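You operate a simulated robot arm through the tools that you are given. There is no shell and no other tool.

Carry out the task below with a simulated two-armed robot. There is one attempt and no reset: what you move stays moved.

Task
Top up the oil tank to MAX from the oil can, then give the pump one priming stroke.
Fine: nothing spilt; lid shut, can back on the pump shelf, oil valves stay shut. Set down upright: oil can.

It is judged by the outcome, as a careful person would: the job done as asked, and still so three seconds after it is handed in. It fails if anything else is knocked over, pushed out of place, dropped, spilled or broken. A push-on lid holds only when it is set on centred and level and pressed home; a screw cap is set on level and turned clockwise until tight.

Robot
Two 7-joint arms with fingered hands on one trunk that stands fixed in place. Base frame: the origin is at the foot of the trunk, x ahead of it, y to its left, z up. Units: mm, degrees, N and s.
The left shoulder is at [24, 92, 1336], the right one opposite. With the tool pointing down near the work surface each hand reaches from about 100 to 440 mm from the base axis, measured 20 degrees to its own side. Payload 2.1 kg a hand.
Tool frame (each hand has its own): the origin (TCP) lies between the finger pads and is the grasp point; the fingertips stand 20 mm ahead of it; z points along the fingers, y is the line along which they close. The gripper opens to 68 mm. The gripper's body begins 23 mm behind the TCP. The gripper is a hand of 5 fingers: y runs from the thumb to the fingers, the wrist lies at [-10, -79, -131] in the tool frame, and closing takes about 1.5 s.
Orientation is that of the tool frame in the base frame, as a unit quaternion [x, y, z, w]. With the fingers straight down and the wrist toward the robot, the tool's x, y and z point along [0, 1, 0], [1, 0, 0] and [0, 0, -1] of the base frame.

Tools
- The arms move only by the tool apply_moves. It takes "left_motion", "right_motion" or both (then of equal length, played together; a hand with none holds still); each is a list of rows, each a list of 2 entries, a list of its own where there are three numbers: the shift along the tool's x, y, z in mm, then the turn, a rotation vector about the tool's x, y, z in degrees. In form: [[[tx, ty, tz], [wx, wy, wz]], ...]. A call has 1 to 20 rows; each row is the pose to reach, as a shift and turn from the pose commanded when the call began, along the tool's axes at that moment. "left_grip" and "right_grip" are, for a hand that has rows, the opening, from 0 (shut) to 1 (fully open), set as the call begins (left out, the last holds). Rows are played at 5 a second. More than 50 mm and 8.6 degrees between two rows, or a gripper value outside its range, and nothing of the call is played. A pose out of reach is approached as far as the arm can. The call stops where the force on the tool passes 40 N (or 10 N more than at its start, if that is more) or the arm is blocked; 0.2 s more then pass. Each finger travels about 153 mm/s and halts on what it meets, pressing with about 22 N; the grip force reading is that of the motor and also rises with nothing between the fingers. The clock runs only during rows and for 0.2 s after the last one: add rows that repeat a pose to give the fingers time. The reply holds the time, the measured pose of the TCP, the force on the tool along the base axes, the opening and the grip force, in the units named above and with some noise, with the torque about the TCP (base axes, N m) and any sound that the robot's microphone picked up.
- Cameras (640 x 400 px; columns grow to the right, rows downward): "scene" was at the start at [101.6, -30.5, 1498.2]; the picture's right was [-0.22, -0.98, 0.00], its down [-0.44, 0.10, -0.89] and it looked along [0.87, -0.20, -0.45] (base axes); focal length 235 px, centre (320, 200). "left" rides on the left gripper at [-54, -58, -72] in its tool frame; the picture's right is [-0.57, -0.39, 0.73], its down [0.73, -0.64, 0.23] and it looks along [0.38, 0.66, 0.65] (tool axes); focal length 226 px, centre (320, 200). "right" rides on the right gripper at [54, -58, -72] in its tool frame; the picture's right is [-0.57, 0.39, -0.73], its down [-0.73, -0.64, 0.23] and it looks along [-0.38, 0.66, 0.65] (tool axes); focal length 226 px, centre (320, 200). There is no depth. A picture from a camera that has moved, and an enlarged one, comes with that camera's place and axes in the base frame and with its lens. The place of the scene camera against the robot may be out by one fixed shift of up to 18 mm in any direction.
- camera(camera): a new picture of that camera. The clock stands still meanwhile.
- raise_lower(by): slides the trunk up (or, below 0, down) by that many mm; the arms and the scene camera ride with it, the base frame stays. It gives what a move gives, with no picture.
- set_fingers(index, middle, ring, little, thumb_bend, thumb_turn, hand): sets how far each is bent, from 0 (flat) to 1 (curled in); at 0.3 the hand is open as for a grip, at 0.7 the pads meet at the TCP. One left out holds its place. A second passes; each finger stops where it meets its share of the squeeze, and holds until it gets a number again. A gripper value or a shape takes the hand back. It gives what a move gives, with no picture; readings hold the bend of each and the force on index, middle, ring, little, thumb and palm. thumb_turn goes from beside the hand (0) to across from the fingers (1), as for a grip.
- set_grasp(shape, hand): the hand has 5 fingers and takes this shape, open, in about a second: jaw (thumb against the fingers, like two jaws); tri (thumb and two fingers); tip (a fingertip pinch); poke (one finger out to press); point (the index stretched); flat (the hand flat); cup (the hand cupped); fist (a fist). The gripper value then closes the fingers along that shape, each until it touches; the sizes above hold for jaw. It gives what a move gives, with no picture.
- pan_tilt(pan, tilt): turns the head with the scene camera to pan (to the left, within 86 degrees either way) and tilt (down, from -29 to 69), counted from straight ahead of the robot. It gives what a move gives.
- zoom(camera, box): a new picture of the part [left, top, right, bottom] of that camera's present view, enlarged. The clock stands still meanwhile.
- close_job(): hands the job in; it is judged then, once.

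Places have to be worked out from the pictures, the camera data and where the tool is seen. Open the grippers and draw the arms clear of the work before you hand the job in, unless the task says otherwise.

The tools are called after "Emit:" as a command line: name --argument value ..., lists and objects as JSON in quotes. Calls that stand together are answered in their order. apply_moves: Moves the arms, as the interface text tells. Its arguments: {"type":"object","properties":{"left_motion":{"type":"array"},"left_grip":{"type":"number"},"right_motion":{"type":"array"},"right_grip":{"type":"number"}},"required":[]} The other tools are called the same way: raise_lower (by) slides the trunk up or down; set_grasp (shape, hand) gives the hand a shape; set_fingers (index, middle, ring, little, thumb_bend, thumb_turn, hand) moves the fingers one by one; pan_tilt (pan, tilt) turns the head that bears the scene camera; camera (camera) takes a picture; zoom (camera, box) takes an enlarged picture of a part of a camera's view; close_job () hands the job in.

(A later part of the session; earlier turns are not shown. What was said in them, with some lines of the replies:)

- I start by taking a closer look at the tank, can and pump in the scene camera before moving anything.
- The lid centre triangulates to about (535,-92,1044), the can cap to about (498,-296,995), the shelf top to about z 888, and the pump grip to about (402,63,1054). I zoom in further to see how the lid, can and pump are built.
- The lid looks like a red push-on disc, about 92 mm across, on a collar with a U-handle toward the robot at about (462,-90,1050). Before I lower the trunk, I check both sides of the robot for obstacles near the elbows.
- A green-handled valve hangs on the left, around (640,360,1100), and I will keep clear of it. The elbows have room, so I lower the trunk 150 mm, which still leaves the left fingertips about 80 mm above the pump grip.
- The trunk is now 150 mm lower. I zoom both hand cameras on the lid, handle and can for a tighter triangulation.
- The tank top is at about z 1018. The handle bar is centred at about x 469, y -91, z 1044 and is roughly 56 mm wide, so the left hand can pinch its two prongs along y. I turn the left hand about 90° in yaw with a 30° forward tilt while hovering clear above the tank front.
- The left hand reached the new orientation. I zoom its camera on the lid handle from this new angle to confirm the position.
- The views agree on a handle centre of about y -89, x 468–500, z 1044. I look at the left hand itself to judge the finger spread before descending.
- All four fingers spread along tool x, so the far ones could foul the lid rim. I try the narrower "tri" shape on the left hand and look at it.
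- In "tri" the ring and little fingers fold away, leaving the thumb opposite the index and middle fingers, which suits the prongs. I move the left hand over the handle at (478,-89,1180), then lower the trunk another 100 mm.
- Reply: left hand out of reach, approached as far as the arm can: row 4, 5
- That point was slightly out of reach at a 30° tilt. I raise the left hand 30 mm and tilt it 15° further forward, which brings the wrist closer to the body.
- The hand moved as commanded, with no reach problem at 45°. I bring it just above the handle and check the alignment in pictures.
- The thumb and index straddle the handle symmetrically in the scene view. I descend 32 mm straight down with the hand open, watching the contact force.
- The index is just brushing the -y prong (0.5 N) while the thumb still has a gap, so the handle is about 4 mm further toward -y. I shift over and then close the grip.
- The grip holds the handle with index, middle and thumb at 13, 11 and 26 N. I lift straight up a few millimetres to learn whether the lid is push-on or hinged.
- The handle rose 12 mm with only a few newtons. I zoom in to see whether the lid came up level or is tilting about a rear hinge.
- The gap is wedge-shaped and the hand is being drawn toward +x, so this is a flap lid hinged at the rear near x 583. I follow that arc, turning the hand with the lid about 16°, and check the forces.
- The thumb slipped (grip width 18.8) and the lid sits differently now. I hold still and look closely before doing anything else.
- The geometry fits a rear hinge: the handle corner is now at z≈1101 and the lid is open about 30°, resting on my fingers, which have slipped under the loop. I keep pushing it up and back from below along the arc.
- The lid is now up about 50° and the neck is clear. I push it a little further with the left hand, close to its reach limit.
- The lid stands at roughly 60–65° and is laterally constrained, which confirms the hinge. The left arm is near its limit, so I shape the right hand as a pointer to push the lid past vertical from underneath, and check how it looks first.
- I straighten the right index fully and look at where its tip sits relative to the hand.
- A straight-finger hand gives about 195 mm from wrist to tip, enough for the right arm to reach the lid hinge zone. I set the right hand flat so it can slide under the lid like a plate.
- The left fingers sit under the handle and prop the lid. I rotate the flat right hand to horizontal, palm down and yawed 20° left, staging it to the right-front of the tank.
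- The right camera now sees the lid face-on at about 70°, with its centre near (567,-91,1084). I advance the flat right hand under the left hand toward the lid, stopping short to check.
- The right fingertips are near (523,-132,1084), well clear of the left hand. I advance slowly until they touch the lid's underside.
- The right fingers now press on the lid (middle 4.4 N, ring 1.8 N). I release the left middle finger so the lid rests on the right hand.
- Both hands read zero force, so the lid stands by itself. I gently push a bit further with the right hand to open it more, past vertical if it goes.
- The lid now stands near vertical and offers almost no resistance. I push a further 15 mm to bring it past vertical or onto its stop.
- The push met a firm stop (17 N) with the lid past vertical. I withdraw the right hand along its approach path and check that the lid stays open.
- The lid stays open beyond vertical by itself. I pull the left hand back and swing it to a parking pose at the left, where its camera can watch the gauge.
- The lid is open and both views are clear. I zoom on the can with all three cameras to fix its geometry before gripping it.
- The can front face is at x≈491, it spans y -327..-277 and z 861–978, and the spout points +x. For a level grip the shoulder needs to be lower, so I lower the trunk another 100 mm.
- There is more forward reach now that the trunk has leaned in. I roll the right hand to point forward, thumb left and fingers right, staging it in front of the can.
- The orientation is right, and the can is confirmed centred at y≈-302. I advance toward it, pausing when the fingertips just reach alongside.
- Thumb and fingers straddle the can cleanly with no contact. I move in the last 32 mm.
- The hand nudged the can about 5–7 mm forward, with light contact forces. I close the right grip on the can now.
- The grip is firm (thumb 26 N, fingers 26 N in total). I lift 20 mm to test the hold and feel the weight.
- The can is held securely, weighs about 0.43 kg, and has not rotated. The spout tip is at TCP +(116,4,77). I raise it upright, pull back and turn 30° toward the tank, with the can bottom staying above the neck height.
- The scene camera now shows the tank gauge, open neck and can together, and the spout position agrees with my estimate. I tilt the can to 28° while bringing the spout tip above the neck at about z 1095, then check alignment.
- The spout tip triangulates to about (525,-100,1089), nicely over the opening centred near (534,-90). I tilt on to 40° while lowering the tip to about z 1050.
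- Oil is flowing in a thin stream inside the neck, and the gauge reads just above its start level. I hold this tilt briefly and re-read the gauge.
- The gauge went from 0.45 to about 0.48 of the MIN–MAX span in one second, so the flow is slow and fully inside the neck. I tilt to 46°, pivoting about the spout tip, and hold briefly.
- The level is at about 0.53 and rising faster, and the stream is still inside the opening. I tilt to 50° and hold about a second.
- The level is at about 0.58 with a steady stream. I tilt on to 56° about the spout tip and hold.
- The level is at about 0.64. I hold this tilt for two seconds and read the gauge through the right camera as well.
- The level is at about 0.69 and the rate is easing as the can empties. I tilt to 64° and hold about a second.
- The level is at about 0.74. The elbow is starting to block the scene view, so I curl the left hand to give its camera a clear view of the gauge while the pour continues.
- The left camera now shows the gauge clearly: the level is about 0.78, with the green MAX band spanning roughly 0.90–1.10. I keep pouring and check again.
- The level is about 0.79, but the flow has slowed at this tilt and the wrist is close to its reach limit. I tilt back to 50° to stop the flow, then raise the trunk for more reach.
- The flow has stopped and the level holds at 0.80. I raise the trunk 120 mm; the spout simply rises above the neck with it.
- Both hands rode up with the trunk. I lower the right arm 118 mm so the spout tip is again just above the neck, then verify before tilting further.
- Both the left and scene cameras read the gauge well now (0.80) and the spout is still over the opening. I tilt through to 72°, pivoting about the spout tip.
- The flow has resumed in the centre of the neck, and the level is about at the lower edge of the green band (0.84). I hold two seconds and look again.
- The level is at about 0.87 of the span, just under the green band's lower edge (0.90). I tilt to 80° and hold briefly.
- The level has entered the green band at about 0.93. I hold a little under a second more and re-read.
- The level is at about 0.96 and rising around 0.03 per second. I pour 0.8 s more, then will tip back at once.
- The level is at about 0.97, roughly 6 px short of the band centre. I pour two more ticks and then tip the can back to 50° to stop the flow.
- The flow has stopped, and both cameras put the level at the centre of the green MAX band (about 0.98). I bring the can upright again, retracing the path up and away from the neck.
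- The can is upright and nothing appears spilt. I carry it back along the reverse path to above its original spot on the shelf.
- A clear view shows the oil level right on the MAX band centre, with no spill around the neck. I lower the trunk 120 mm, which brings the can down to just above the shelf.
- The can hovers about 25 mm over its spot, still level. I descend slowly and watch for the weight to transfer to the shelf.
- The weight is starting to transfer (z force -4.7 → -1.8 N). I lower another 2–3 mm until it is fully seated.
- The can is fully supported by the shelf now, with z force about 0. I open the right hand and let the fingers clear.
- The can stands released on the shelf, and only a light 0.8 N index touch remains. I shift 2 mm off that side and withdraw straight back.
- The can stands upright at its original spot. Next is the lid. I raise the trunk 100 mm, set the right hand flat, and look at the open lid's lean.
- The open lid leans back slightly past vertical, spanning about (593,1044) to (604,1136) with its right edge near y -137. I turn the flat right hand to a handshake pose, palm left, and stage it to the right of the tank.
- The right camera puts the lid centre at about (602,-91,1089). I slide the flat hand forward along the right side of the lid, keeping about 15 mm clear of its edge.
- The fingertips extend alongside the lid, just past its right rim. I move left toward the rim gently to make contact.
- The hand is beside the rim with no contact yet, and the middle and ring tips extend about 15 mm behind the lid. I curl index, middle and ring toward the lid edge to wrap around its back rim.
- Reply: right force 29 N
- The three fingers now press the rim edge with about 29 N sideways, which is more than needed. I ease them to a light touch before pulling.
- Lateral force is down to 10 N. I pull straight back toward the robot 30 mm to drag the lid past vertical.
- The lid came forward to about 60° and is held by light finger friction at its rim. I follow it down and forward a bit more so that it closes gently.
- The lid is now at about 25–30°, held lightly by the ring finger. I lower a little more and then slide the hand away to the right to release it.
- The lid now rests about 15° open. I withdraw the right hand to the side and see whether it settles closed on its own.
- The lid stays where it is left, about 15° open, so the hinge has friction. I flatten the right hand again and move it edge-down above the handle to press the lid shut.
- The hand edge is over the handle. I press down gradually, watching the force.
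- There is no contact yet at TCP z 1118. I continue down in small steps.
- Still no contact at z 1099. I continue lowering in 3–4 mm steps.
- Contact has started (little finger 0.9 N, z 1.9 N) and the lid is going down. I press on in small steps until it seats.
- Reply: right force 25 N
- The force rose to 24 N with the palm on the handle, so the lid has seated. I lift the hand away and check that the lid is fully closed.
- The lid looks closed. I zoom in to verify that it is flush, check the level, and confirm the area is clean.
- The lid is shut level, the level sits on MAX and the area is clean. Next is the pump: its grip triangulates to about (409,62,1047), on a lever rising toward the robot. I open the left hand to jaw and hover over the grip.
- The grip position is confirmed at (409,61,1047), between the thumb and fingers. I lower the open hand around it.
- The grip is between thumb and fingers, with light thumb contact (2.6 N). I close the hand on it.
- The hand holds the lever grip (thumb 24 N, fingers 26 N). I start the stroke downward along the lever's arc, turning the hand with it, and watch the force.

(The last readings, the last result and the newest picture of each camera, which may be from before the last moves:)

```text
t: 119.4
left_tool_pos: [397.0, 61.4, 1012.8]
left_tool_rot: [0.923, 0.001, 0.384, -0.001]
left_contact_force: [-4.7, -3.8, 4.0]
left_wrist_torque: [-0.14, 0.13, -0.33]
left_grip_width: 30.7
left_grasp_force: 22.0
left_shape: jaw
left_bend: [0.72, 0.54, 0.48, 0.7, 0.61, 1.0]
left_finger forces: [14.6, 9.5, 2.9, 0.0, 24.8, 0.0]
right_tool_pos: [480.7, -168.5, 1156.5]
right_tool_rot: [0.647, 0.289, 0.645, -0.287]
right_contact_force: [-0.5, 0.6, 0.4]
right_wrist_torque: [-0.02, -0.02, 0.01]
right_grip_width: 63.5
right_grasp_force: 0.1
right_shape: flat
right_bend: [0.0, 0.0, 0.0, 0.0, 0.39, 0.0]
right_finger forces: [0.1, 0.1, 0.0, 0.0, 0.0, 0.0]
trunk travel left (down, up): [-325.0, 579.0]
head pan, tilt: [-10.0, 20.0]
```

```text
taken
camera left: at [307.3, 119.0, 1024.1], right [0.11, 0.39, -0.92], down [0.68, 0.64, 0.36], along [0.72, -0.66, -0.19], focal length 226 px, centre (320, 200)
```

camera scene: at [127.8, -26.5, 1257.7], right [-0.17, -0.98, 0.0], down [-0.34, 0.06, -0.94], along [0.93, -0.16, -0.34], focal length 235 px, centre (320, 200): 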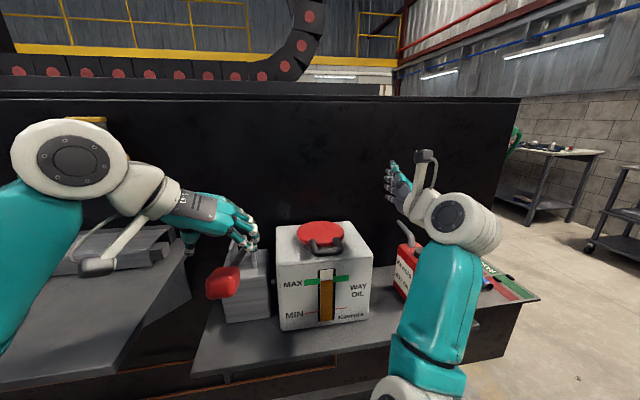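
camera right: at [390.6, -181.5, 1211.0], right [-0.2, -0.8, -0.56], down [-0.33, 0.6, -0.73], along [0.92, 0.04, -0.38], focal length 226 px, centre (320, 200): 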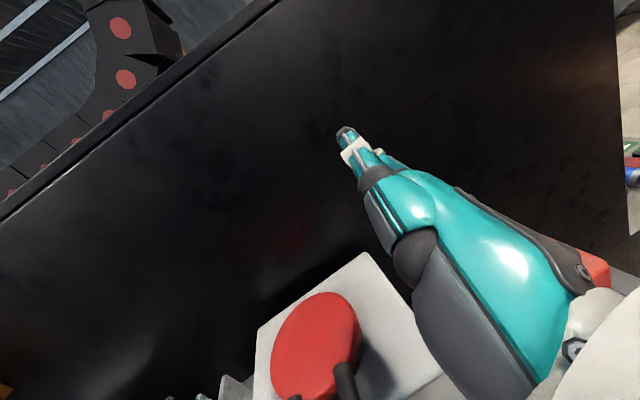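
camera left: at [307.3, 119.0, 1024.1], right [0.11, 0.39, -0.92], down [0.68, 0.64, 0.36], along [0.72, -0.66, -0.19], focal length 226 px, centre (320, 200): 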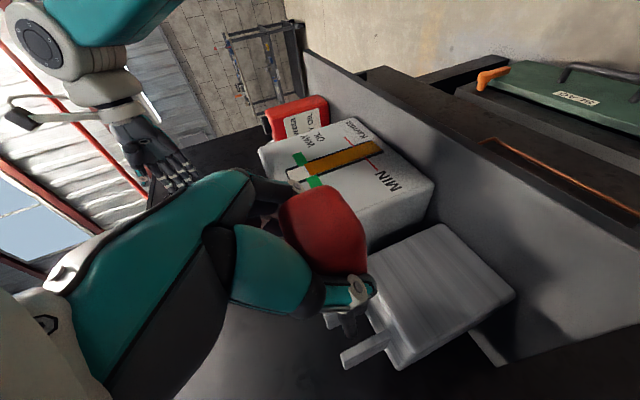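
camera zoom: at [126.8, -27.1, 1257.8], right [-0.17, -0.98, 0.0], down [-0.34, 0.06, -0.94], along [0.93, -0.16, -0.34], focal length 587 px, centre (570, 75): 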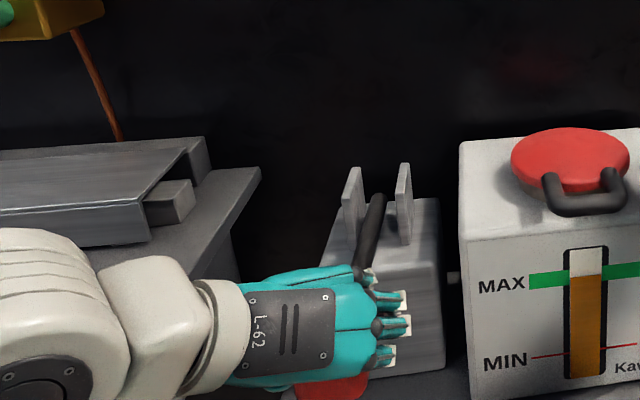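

The lever moves smoothly with only a few newtons. I continue down toward its lower stop.

Emit:
apply_moves --left_motion '[[[-9, 0, 9.9], [0, 5, 0]], [[-17.3, 0, 20.5], [0, 10, 0]], [[-24.4, 0, 31.7], [0, 15, 0]]]'

Emit:
zoom --camera "scene" --box '[120, 200, 320, 360]'

Emit:
camera --camera "left"

```text
t: 120.2
left_tool_pos: [399.4, 62.0, 974.3]
left_tool_rot: [0.865, 0.0, 0.501, 0.0]
left_contact_force: [-21.1, -4.6, 0.2]
left_wrist_torque: [0.15, 0.36, -0.27]
left_grip_width: 29.3
left_grasp_force: 22.0
left_shape: jaw
left_bend: [0.72, 0.54, 0.49, 0.7, 0.62, 0.98]
left_finger forces: [14.5, 9.5, 2.8, 0.0, 30.2, 0.0]
right_tool_pos: [478.9, -167.8, 1156.5]
right_tool_rot: [0.645, 0.288, 0.647, -0.288]
right_contact_force: [0.9, 0.7, 0.4]
right_wrist_torque: [0.02, -0.02, -0.04]
right_grip_width: 63.3
right_grasp_force: 0.0
right_shape: flat
right_bend: [0.0, 0.0, 0.0, 0.0, 0.39, 0.0]
right_finger forces: [0.0, 0.1, 0.1, 0.0, 0.0, 0.0]
trunk travel left (down, up): [-325.0, 579.0]
head pan, tilt: [-10.0, 20.0]
```

```text
2.50 times, centred on (220, 280) of scene
camera zoom: at [124.4, -26.9, 1258.0], right [-0.17, -0.98, 0.0], down [-0.33, 0.06, -0.94], along [0.93, -0.16, -0.34], focal length 587 px, centre (570, 0)
```

zoom: 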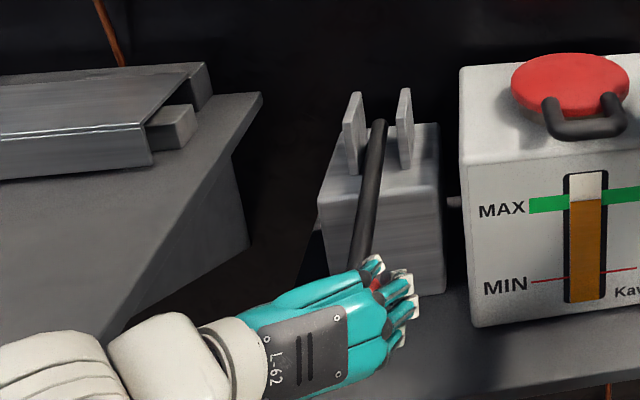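

```text
taken
camera left: at [310.4, 118.9, 961.6], right [0.35, 0.39, -0.85], down [0.56, 0.64, 0.52], along [0.75, -0.66, 0.0], focal length 226 px, centre (320, 200)
```

left: 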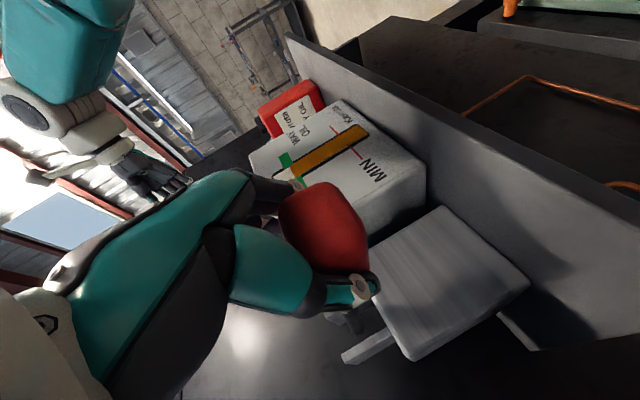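

The measured points fit a pivot near (560,1005) with radius 163 mm. My arc was slightly off, which explains the 21 N x-pull, and the lever is now about 11° below horizontal. I continue on the corrected arc to look for the bottom stop.

Emit:
apply_moves --left_motion '[[[-4.4, 0, -1.5], [0, 2, 0]], [[-10.2, 0, 4.1], [0, 4, 0]], [[-15, 0, 9.2], [0, 6.5, 0]], [[-19.9, 0, 14.5], [0, 9, 0]]]'

Emit:
zoom --camera "scene" --box '[120, 200, 320, 360]'

Emit:
camera --camera "left"

```text
t: 121.2
left_tool_pos: [402.4, 62.4, 953.1]
left_tool_rot: [0.821, 0.001, 0.572, 0.001]
left_contact_force: [-23.7, 1.4, 31.5]
left_wrist_torque: [-0.15, -0.03, -0.68]
left_grip_width: 27.2
left_grasp_force: 22.5
left_shape: jaw
left_bend: [0.72, 0.54, 0.48, 0.7, 0.66, 1.0]
left_finger forces: [16.2, 11.0, 2.9, 2.5, 32.2, 0.0]
right_tool_pos: [476.7, -166.2, 1158.6]
right_tool_rot: [0.645, 0.29, 0.646, -0.288]
right_contact_force: [0.1, 0.5, -0.2]
right_wrist_torque: [0.01, 0.02, -0.01]
right_grip_width: 63.6
right_grasp_force: 0.0
right_shape: flat
right_bend: [0.0, 0.0, 0.0, 0.0, 0.39, 0.0]
right_finger forces: [0.0, 0.1, 0.0, 0.0, 0.1, 0.0]
trunk travel left (down, up): [-325.0, 579.0]
head pan, tilt: [-10.0, 20.0]
```

```text
2.50 times, centred on (220, 280) of scene
camera zoom: at [122.1, -26.3, 1258.7], right [-0.17, -0.98, 0.0], down [-0.33, 0.06, -0.94], along [0.93, -0.16, -0.34], focal length 587 px, centre (570, 0)
```

zoom: 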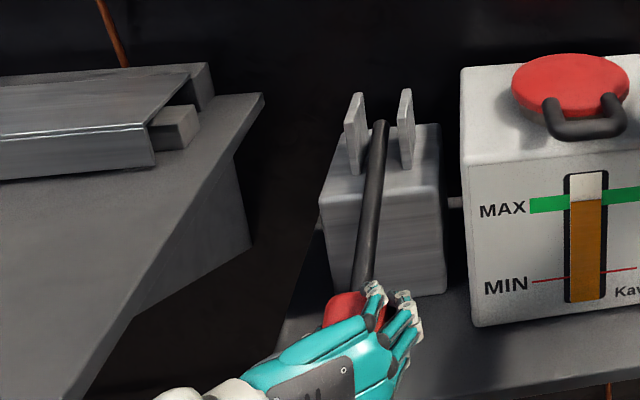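

```text
taken
camera left: at [315.6, 119.2, 925.9], right [0.49, 0.38, -0.79], down [0.47, 0.64, 0.61], along [0.74, -0.66, 0.13], focal length 226 px, centre (320, 200)
```

left: 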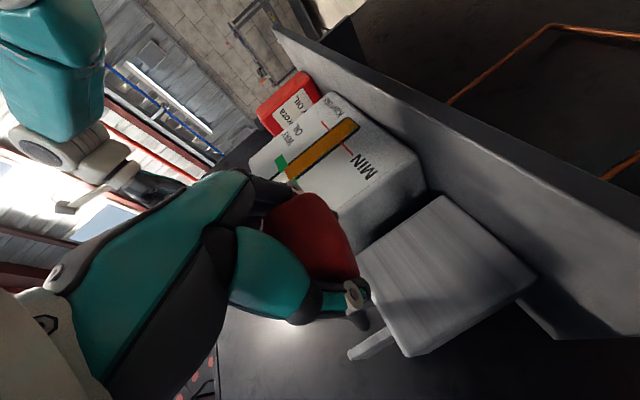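

Force has jumped to 31 N upward at the hand (TCP z 953), which looks like the bottom stop. I nudge 4 mm further to confirm it is a hard stop.

Emit:
apply_moves --left_motion '[[[-4, 0, 0.5], [0, 1, 0]]]'

Emit:
zoom --camera "scene" --box '[120, 200, 320, 360]'

```text
t: 121.6
left_tool_pos: [401.7, 61.8, 948.6]
left_tool_rot: [0.816, 0.002, 0.577, -0.001]
left_contact_force: [-11.1, 3.5, 33.7]
left_wrist_torque: [-0.25, -0.48, 0.07]
left_grip_width: 26.8
left_grasp_force: 21.9
left_shape: jaw
left_bend: [0.74, 0.53, 0.47, 0.7, 0.66, 1.0]
left_finger forces: [11.9, 10.4, 3.0, 14.7, 25.6, 0.1]
right_tool_pos: [478.4, -166.4, 1157.9]
right_tool_rot: [0.645, 0.288, 0.646, -0.287]
right_contact_force: [-0.8, -1.1, 1.4]
right_wrist_torque: [0.0, 0.02, 0.02]
right_grip_width: 63.3
right_grasp_force: 0.1
right_shape: flat
right_bend: [0.0, 0.0, 0.0, 0.0, 0.39, 0.0]
right_finger forces: [0.0, 0.1, 0.0, 0.1, 0.0, 0.0]
trunk travel left (down, up): [-325.0, 579.0]
head pan, tilt: [-10.0, 20.0]
```

```text
2.50 times, centred on (220, 280) of scene
camera zoom: at [123.9, -26.1, 1258.4], right [-0.17, -0.98, 0.0], down [-0.33, 0.06, -0.94], along [0.93, -0.16, -0.34], focal length 587 px, centre (570, 0)
```

zoom: 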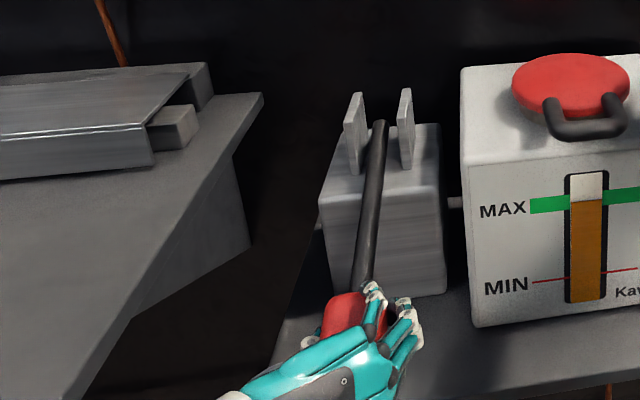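

The lever itself no longer moves and the hand is only sliding on the grip, so the bottom stop is confirmed. I bring the lever back up along its arc.

Emit:
apply_moves --left_motion '[[[7.5, 0, -4.5], [0, -4, 0]], [[15.3, 0, -9.1], [0, -8, 0]], [[27.3, 0, -16.8], [0, -13, 0]], [[40, 0, -23.4], [0, -18, 0]], [[53.2, 0, -28.8], [0, -23, 0]]]'

Emit:
zoom --camera "scene" --box '[120, 180, 320, 340]'

Emit:
camera --camera "left"

```text
t: 122.8
left_tool_pos: [394.0, 62.5, 1005.6]
left_tool_rot: [0.918, 0.001, 0.398, -0.001]
left_contact_force: [-5.2, -0.5, 7.4]
left_wrist_torque: [-0.23, -0.59, 0.07]
left_grip_width: 27.3
left_grasp_force: 22.4
left_shape: jaw
left_bend: [0.73, 0.53, 0.47, 0.68, 0.66, 1.0]
left_finger forces: [18.4, 10.3, 3.0, 7.3, 29.2, 0.0]
right_tool_pos: [480.0, -166.0, 1156.2]
right_tool_rot: [0.646, 0.288, 0.645, -0.288]
right_contact_force: [0.5, 0.3, -0.3]
right_wrist_torque: [0.01, 0.0, -0.01]
right_grip_width: 63.4
right_grasp_force: 0.1
right_shape: flat
right_bend: [0.0, 0.0, 0.0, 0.0, 0.39, 0.0]
right_finger forces: [0.0, 0.0, 0.0, 0.0, 0.0, 0.1]
trunk travel left (down, up): [-325.0, 579.0]
head pan, tilt: [-10.0, 20.0]
```

```text
2.50 times, centred on (220, 260) of scene
camera zoom: at [126.3, -26.6, 1257.9], right [-0.17, -0.98, 0.0], down [-0.34, 0.06, -0.94], along [0.93, -0.16, -0.34], focal length 587 px, centre (570, 50)
```

zoom: 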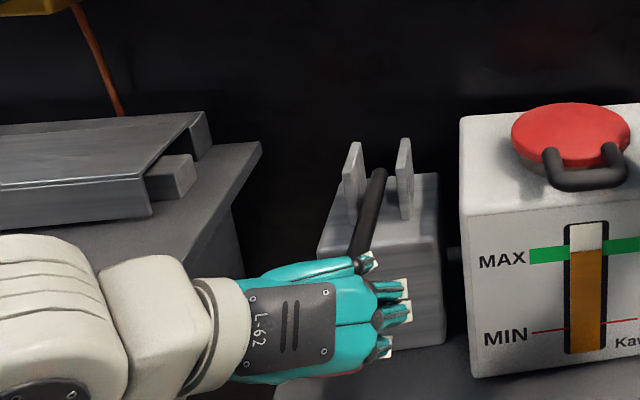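

```text
taken
camera left: at [305.0, 119.6, 1013.8], right [0.14, 0.39, -0.91], down [0.67, 0.64, 0.38], along [0.73, -0.66, -0.17], focal length 226 px, centre (320, 200)
```

left: 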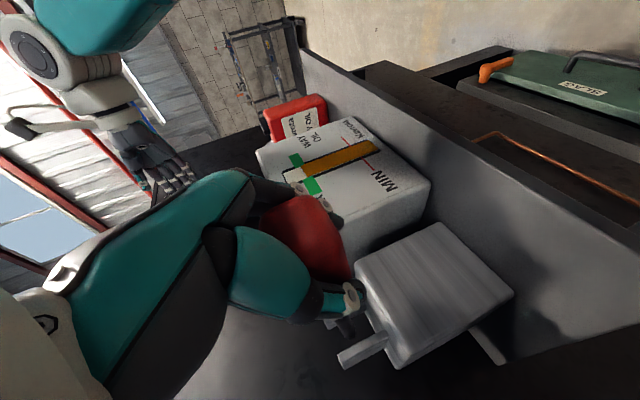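

The lever follows the hand up. I continue to its starting height.

Emit:
apply_moves --left_motion '[[[10.8, 0, -9.2], [0, -5, 0]], [[22.5, 0, -17.5], [0, -10, 0]], [[34.7, 0, -24.8], [0, -15, 0]], [[39.6, 0, -27.2], [0, -17, 0]]]'

Emit:
zoom --camera "scene" --box '[120, 170, 320, 330]'

Emit:
camera --camera "left"

```text
t: 123.8
left_tool_pos: [402.3, 62.1, 1050.7]
left_tool_rot: [0.967, 0.0, 0.255, -0.002]
left_contact_force: [-11.4, 1.0, -16.2]
left_wrist_torque: [-0.23, -0.7, -0.08]
left_grip_width: 26.7
left_grasp_force: 22.2
left_shape: jaw
left_bend: [0.73, 0.53, 0.47, 0.69, 0.66, 1.0]
left_finger forces: [22.4, 9.8, 3.2, 4.3, 31.9, 0.0]
right_tool_pos: [481.0, -166.8, 1156.8]
right_tool_rot: [0.645, 0.289, 0.645, -0.288]
right_contact_force: [0.5, 1.2, 0.5]
right_wrist_torque: [-0.01, -0.03, -0.03]
right_grip_width: 63.3
right_grasp_force: 0.0
right_shape: flat
right_bend: [0.0, 0.0, 0.0, 0.0, 0.39, 0.0]
right_finger forces: [0.1, 0.2, 0.0, 0.0, 0.0, 0.0]
trunk travel left (down, up): [-325.0, 579.0]
head pan, tilt: [-10.0, 20.0]
```

```text
2.50 times, centred on (220, 250) of scene
camera zoom: at [126.9, -25.8, 1257.4], right [-0.17, -0.98, 0.0], down [-0.34, 0.06, -0.94], along [0.93, -0.16, -0.34], focal length 587 px, centre (570, 75)
```

zoom: 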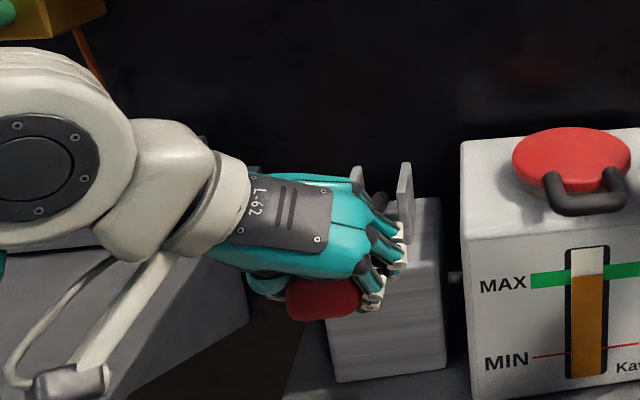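

```text
taken
camera left: at [319.4, 119.8, 1085.2], right [-0.13, 0.39, -0.91], down [0.75, 0.64, 0.16], along [0.65, -0.66, -0.38], focal length 226 px, centre (320, 200)
```

left: 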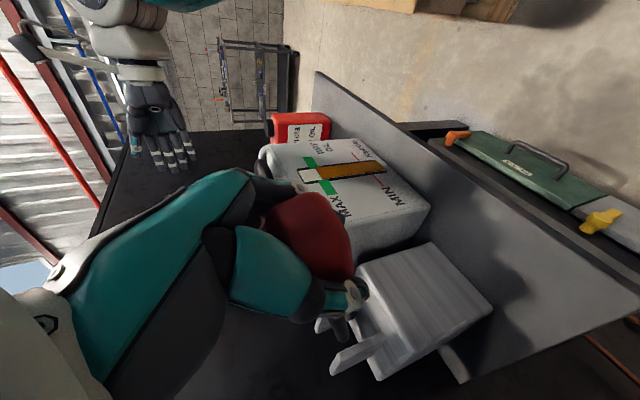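

The lever is back at its upper stop (16 N resisting further lift). I ease down 2 mm to relieve the load and open the left hand.

Emit:
apply_moves --left_motion '[[[-1, 0, 1.7], [0, 0, 0]], [[-1, 0, 1.7], [0, 0, 0]]]'

Emit:
apply_moves --left_motion '[[[0, 0, 0], [0, 0, 0]], [[0, 0, 0], [0, 0, 0]], [[0, 0, 0], [0, 0, 0]], [[0, 0, 0], [0, 0, 0]], [[0, 0, 0], [0, 0, 0]], [[0, 0, 0], [0, 0, 0]]]' --left_grip 1

Emit:
zoom --camera "scene" --box '[120, 170, 320, 330]'

Emit:
camera --camera "left"

```text
t: 124.4
left_tool_pos: [401.8, 63.1, 1049.8]
left_tool_rot: [0.966, 0.0, 0.259, 0.0]
left_contact_force: [-12.6, 0.1, -11.3]
left_wrist_torque: [-0.17, -0.61, -0.05]
left_grip_width: 26.5
left_grasp_force: 22.4
left_shape: jaw
left_bend: [0.73, 0.53, 0.47, 0.69, 0.67, 1.0]
left_finger forces: [21.6, 9.7, 3.2, 4.3, 31.6, 0.1]
right_tool_pos: [481.5, -166.3, 1155.9]
right_tool_rot: [0.646, 0.289, 0.645, -0.288]
right_contact_force: [-0.3, 0.1, 0.4]
right_wrist_torque: [0.01, -0.04, 0.0]
right_grip_width: 63.0
right_grasp_force: 0.0
right_shape: flat
right_bend: [0.0, 0.0, 0.0, 0.0, 0.39, 0.0]
right_finger forces: [0.0, 0.0, 0.0, 0.0, 0.0, 0.0]
trunk travel left (down, up): [-325.0, 579.0]
head pan, tilt: [-10.0, 20.0]
```

```text
t: 125.8
left_tool_pos: [403.2, 63.7, 1049.9]
left_tool_rot: [0.966, 0.001, 0.259, 0.001]
left_contact_force: [-6.0, 5.3, 0.6]
left_wrist_torque: [-0.1, -0.13, 0.01]
left_grip_width: 67.8
left_grasp_force: 0.1
left_shape: jaw
left_bend: [0.3, 0.3, 0.3, 0.3, 0.3, 0.96]
left_finger forces: [0.0, 0.1, 0.0, 0.0, 6.9, 0.0]
right_tool_pos: [480.9, -166.6, 1157.3]
right_tool_rot: [0.646, 0.288, 0.645, -0.288]
right_contact_force: [-0.1, -1.1, -0.7]
right_wrist_torque: [0.0, 0.01, -0.01]
right_grip_width: 63.6
right_grasp_force: 0.2
right_shape: flat
right_bend: [0.0, 0.0, 0.0, 0.0, 0.39, 0.0]
right_finger forces: [0.0, 0.0, 0.0, 0.0, 0.0, 0.1]
trunk travel left (down, up): [-325.0, 579.0]
head pan, tilt: [-10.0, 20.0]
```

```text
2.50 times, centred on (220, 250) of scene
camera zoom: at [126.9, -25.6, 1257.8], right [-0.17, -0.98, 0.0], down [-0.34, 0.06, -0.94], along [0.93, -0.16, -0.34], focal length 587 px, centre (570, 75)
```

zoom: 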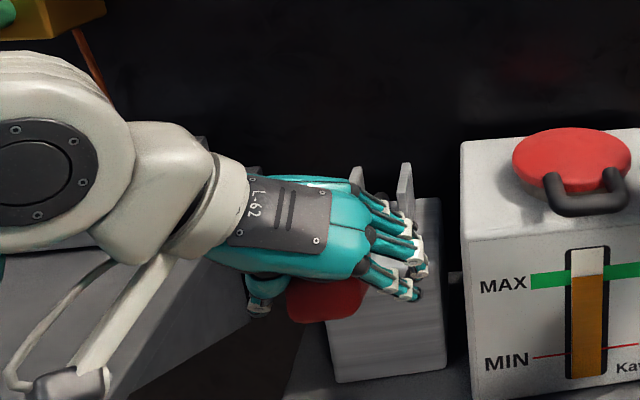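

```text
taken
camera left: at [319.9, 120.4, 1084.1], right [-0.13, 0.39, -0.91], down [0.75, 0.64, 0.17], along [0.65, -0.66, -0.37], focal length 226 px, centre (320, 200)
```

left: 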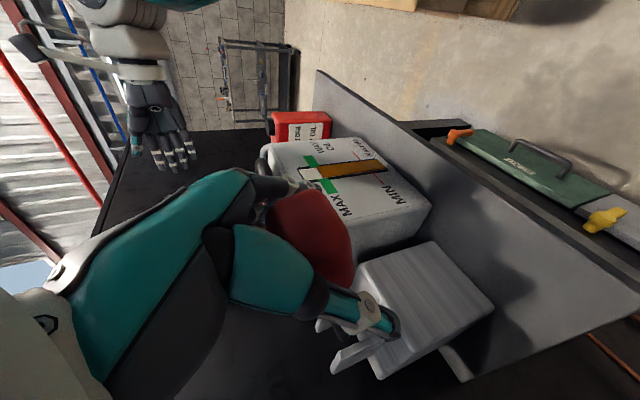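

The hand is open, but the thumb still bears lightly on the grip. I shift 4 mm to the left to free it and then lift straight up.

Emit:
apply_moves --left_motion '[[[-2, -4, -3], [0, 0, 0]], [[3, -4, -11.6], [0, 0, 0]], [[15.5, -4, -33.3], [0, 0, 0]], [[30.5, -4, -59.2], [0, 0, 0]], [[48, -4, -89.5], [0, 0, 0]], [[48, -4, -89.5], [0, 0, 0]]]'

Emit:
zoom --camera "scene" --box '[120, 170, 320, 330]'

Emit:
camera --camera "left"

```text
t: 127.2
left_tool_pos: [400.7, 67.7, 1152.6]
left_tool_rot: [0.966, 0.0, 0.259, 0.0]
left_contact_force: [-1.2, -0.2, 0.6]
left_wrist_torque: [-0.01, -0.01, 0.01]
left_grip_width: 67.6
left_grasp_force: 0.0
left_shape: jaw
left_bend: [0.3, 0.3, 0.3, 0.3, 0.3, 0.98]
left_finger forces: [0.1, 0.0, 0.0, 0.0, 0.1, 0.1]
right_tool_pos: [482.9, -167.6, 1156.9]
right_tool_rot: [0.647, 0.289, 0.645, -0.287]
right_contact_force: [-0.4, 0.6, -0.8]
right_wrist_torque: [0.0, 0.0, 0.0]
right_grip_width: 63.3
right_grasp_force: 0.1
right_shape: flat
right_bend: [0.0, 0.0, 0.0, 0.0, 0.39, 0.0]
right_finger forces: [0.1, 0.0, 0.0, 0.0, 0.0, 0.0]
trunk travel left (down, up): [-325.0, 579.0]
head pan, tilt: [-10.0, 20.0]
```

```text
2.50 times, centred on (220, 250) of scene
camera zoom: at [127.7, -26.5, 1257.7], right [-0.17, -0.98, 0.0], down [-0.34, 0.06, -0.94], along [0.93, -0.16, -0.34], focal length 587 px, centre (570, 75)
```

zoom: 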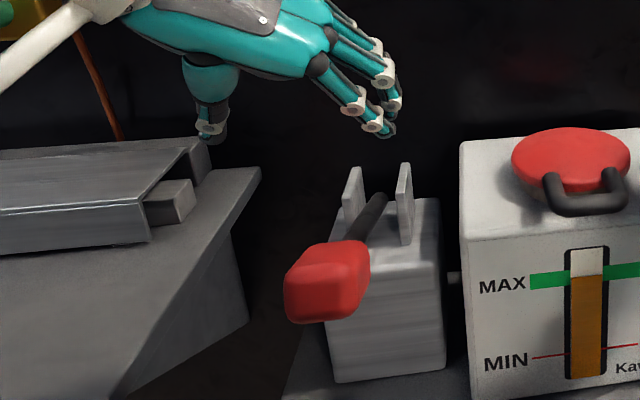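

```text
taken
camera left: at [317.4, 123.9, 1186.7], right [-0.13, 0.39, -0.91], down [0.75, 0.64, 0.17], along [0.65, -0.66, -0.37], focal length 226 px, centre (320, 200)
```

left: 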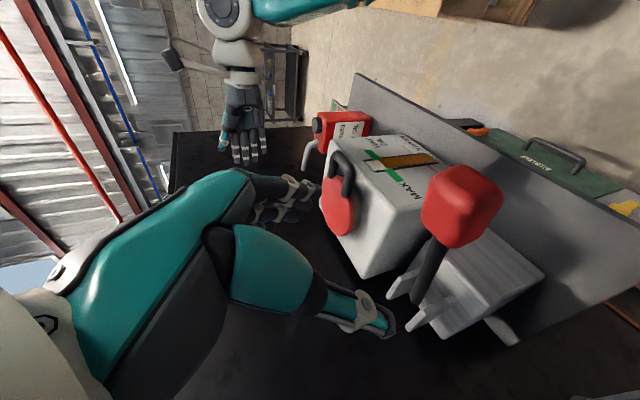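

The hand is clear and the lever is back up. I compare its position with the earlier view, using the same zoom box as before the stroke.

Emit:
zoom --camera "scene" --box '[190, 210, 300, 330]'

Emit:
zoom --camera "scene" --box '[290, 260, 370, 325]'

Emit:
zoom --camera "left" --box '[280, 90, 460, 250]'

```text
3.33 times, centred on (245, 270) of scene
camera zoom: at [127.7, -26.5, 1257.7], right [-0.17, -0.98, 0.0], down [-0.34, 0.06, -0.94], along [0.93, -0.16, -0.34], focal length 782 px, centre (570, -33)
```

zoom: 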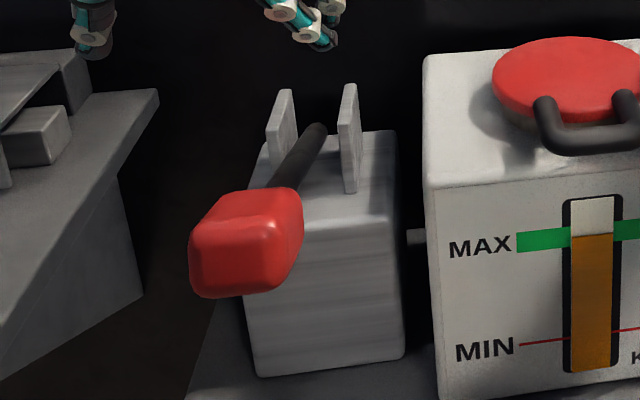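

```text
6.15 times, centred on (330, 292) of scene
camera zoom: at [127.7, -26.5, 1257.7], right [-0.17, -0.98, 0.0], down [-0.34, 0.06, -0.94], along [0.93, -0.16, -0.34], focal length 1444 px, centre (258, -369)
```

zoom: 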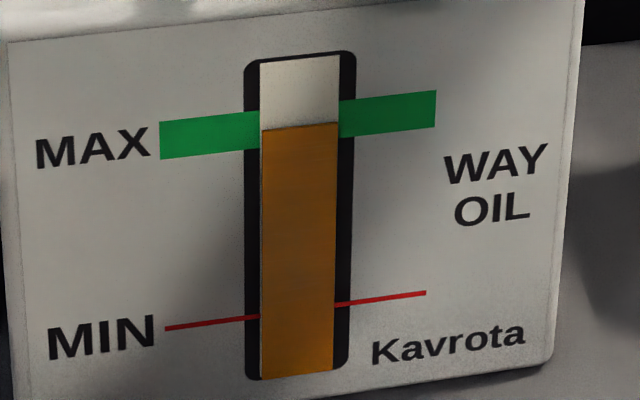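

```text
2.50 times, centred on (370, 170) of left
camera zoom: at [317.4, 123.9, 1186.7], right [-0.13, 0.39, -0.91], down [0.75, 0.64, 0.17], along [0.65, -0.66, -0.37], focal length 565 px, centre (195, 275)
```

zoom: 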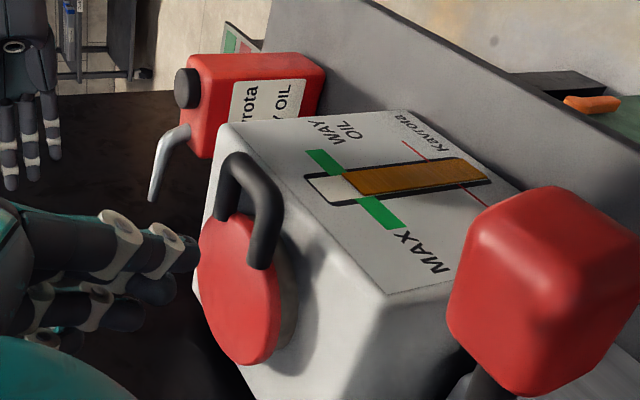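

The lever matches its pre-stroke position pixel for pixel, and the level and lid are unchanged. I draw both arms back clear of the work.

Emit:
apply_moves --left_motion '[[[-6.6, -12.4, -14.6], [0, 0, 0]], [[-13.1, -24.8, -29.3], [0, 0, 0]], [[-19.7, -37.2, -43.9], [0, 0, 0]], [[-26.2, -49.6, -58.6], [0, 0, 0]], [[-32.8, -62, -73.2], [0, 0, 0]]]' --right_motion '[[[4, -6.4, -32.7], [0, 0, 0]], [[8, -12.8, -65.3], [0, 0, 0]], [[12, -19.1, -98], [0, 0, 0]], [[16, -25.5, -130.6], [0, 0, 0]], [[20, -31.9, -163.3], [0, 0, 0]]]'

Emit:
set_grasp --shape "jaw" --hand "right"

Emit:
camera --camera "scene"

Emit:
zoom --camera "scene" --box '[280, 205, 390, 275]'

Emit:
zoom --camera "scene" --box '[190, 200, 460, 380]'

```text
t: 128.4
left_tool_pos: [333.1, 128.7, 1198.0]
left_tool_rot: [0.966, 0.001, 0.258, 0.001]
left_contact_force: [-0.3, 0.1, 0.7]
left_wrist_torque: [0.02, 0.0, -0.01]
left_grip_width: 67.9
left_grasp_force: 0.1
left_shape: jaw
left_bend: [0.3, 0.3, 0.3, 0.3, 0.3, 0.98]
left_finger forces: [0.1, 0.0, 0.0, 0.1, 0.1, 0.0]
right_tool_pos: [346.7, -267.6, 1178.0]
right_tool_rot: [0.646, 0.289, 0.645, -0.288]
right_contact_force: [-0.3, -0.4, -0.6]
right_wrist_torque: [-0.06, -0.01, 0.0]
right_grip_width: 63.4
right_grasp_force: 0.0
right_shape: flat
right_bend: [0.0, 0.0, 0.0, 0.0, 0.39, 0.0]
right_finger forces: [0.0, 0.0, 0.0, 0.1, 0.0, 0.0]
trunk travel left (down, up): [-325.0, 579.0]
head pan, tilt: [-10.0, 20.0]
```

```text
t: 129.3
left_tool_pos: [334.4, 128.1, 1198.9]
left_tool_rot: [0.966, 0.001, 0.258, 0.001]
left_contact_force: [-0.3, 0.2, 0.7]
left_wrist_torque: [0.03, 0.01, -0.01]
left_grip_width: 68.0
left_grasp_force: 0.0
left_shape: jaw
left_bend: [0.3, 0.3, 0.3, 0.3, 0.3, 0.98]
left_finger forces: [0.0, 0.1, 0.0, 0.1, 0.0, 0.0]
right_tool_pos: [349.3, -266.5, 1180.5]
right_tool_rot: [0.646, 0.288, 0.646, -0.288]
right_contact_force: [0.6, 0.1, -0.7]
right_wrist_torque: [0.01, -0.01, -0.02]
right_grip_width: 67.9
right_grasp_force: 0.0
right_shape: jaw
right_bend: [0.3, 0.3, 0.3, 0.3, 0.3, 0.98]
right_finger forces: [0.0, 0.0, 0.0, 0.0, 0.0, 0.1]
trunk travel left (down, up): [-325.0, 579.0]
head pan, tilt: [-10.0, 20.0]
```

```text
taken
camera scene: at [127.7, -26.4, 1257.7], right [-0.17, -0.98, 0.0], down [-0.34, 0.06, -0.94], along [0.93, -0.16, -0.34], focal length 235 px, centre (320, 200)
```

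scene: 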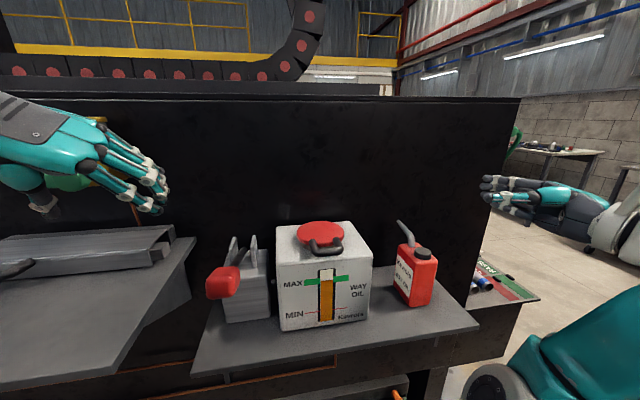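

```text
5.71 times, centred on (335, 240) of scene
camera zoom: at [127.7, -26.4, 1257.7], right [-0.17, -0.98, 0.0], down [-0.34, 0.06, -0.94], along [0.93, -0.16, -0.34], focal length 1341 px, centre (234, -29)
```

zoom: 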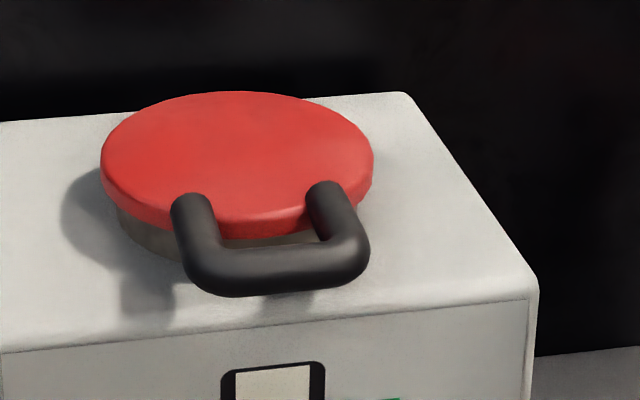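

```text
2.22 times, centred on (325, 290) of scene
camera zoom: at [127.7, -26.4, 1257.7], right [-0.17, -0.98, 0.0], down [-0.34, 0.06, -0.94], along [0.93, -0.16, -0.34], focal length 521 px, centre (309, 0)
```

zoom: 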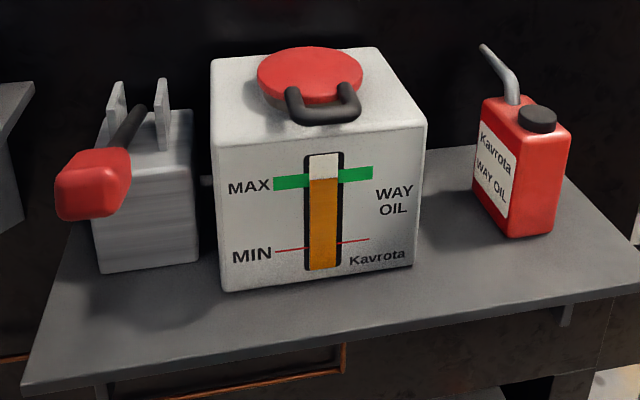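

Everything looks in order. For a rigorous check I raise the trunk to its starting height and head pose, and compare the lid, can and tank with the very first pictures.

Emit:
raise_lower --by 250

Emit:
pan_tilt --pan -12.7 --tilt 26.7

Emit:
zoom --camera "scene" --box '[210, 240, 430, 400]'

Emit:
zoom --camera "scene" --box '[270, 255, 350, 305]'

Emit:
zoom --camera "scene" --box '[280, 300, 350, 355]'

```text
t: 131.9
left_tool_pos: [336.0, 128.6, 1450.3]
left_tool_rot: [0.966, 0.0, 0.258, -0.001]
left_contact_force: [-0.7, -0.1, -0.3]
left_wrist_torque: [-0.01, -0.02, -0.02]
left_grip_width: 67.9
left_grasp_force: 0.1
left_shape: jaw
left_bend: [0.3, 0.3, 0.3, 0.3, 0.3, 0.98]
left_finger forces: [0.0, 0.1, 0.1, 0.0, 0.0, 0.1]
right_tool_pos: [348.5, -267.2, 1426.9]
right_tool_rot: [0.646, 0.289, 0.646, -0.288]
right_contact_force: [0.1, 0.1, -0.8]
right_wrist_torque: [0.03, -0.01, -0.03]
right_grip_width: 67.9
right_grasp_force: 0.0
right_shape: jaw
right_bend: [0.3, 0.3, 0.3, 0.3, 0.3, 0.98]
right_finger forces: [0.0, 0.1, 0.0, 0.1, 0.0, 0.1]
trunk travel left (down, up): [-575.0, 329.0]
head pan, tilt: [-10.0, 20.0]
```

```text
t: 132.6
left_tool_pos: [335.4, 127.3, 1449.3]
left_tool_rot: [0.966, 0.001, 0.258, 0.0]
left_contact_force: [0.7, 0.0, 0.3]
left_wrist_torque: [-0.06, -0.05, 0.02]
left_grip_width: 68.0
left_grasp_force: 0.0
left_shape: jaw
left_bend: [0.3, 0.3, 0.3, 0.3, 0.3, 0.98]
left_finger forces: [0.0, 0.0, 0.1, 0.1, 0.1, 0.0]
right_tool_pos: [349.9, -266.9, 1426.6]
right_tool_rot: [0.647, 0.288, 0.645, -0.288]
right_contact_force: [0.5, -0.6, 0.5]
right_wrist_torque: [0.01, 0.0, -0.03]
right_grip_width: 67.8
right_grasp_force: 0.0
right_shape: jaw
right_bend: [0.3, 0.3, 0.3, 0.3, 0.3, 0.98]
right_finger forces: [0.0, 0.0, 0.0, 0.1, 0.0, 0.0]
trunk travel left (down, up): [-575.0, 329.0]
head pan, tilt: [-12.7, 26.7]
```

```text
2.50 times, centred on (320, 320) of scene
camera zoom: at [101.5, -30.4, 1498.1], right [-0.22, -0.98, 0.0], down [-0.44, 0.1, -0.89], along [0.87, -0.2, -0.45], focal length 587 px, centre (320, -100)
```

zoom: 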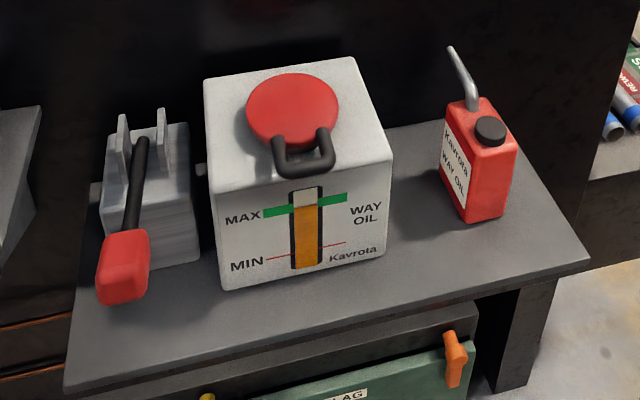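

```text
8.00 times, centred on (310, 280) of scene
camera zoom: at [101.5, -30.4, 1498.1], right [-0.22, -0.98, 0.0], down [-0.44, 0.1, -0.89], along [0.87, -0.2, -0.45], focal length 1877 px, centre (400, -440)
```

zoom: 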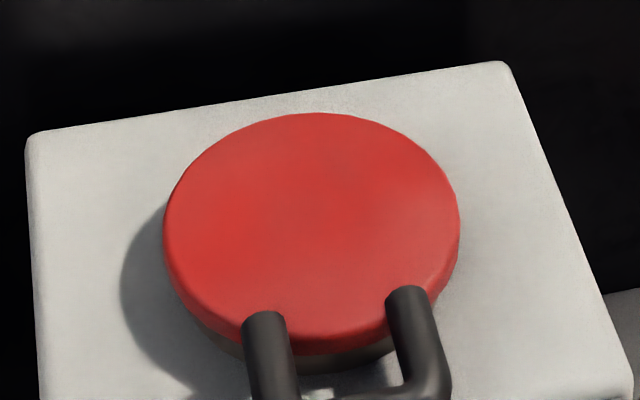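

```text
7.27 times, centred on (315, 328) of scene
camera zoom: at [101.5, -30.4, 1498.1], right [-0.22, -0.98, 0.0], down [-0.44, 0.1, -0.89], along [0.87, -0.2, -0.45], focal length 1706 px, centre (356, -727)
```

zoom: 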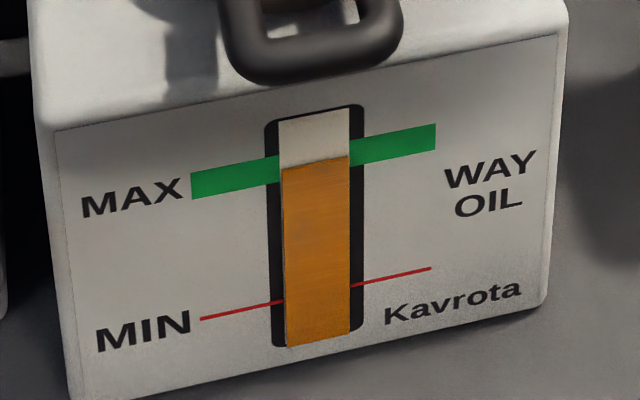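

Compared with the first pictures, the lid is back in exactly its closed position. The oil level sits on the MAX band centre, the pump lever is at rest, and the can stands upright on the shelf within about 5 mm of where it was. Nothing else has moved and the arms are clear with hands open, so I hand the job in.

Emit:
close_job

```text
The job is handed in.
```

The oil tank is topped up to MAX, the pump has had its one priming stroke, and the job is handed in.

- **Oil level:** it sits at the centre of the green MAX band, and I could see no oil spilt around the neck, tank or shelf.
- **Lid:** shut and pressed down. It matches its position in the first pictures.
- **Oil can:** upright on the pump shelf, about 5 mm further back than where it started.
- **Pump:** one full stroke, down to the bottom stop and back up to its starting position. The level did not change afterwards.
- **Oil valves:** I did not touch any of them.

Both hands are open and the arms are clear of the work.
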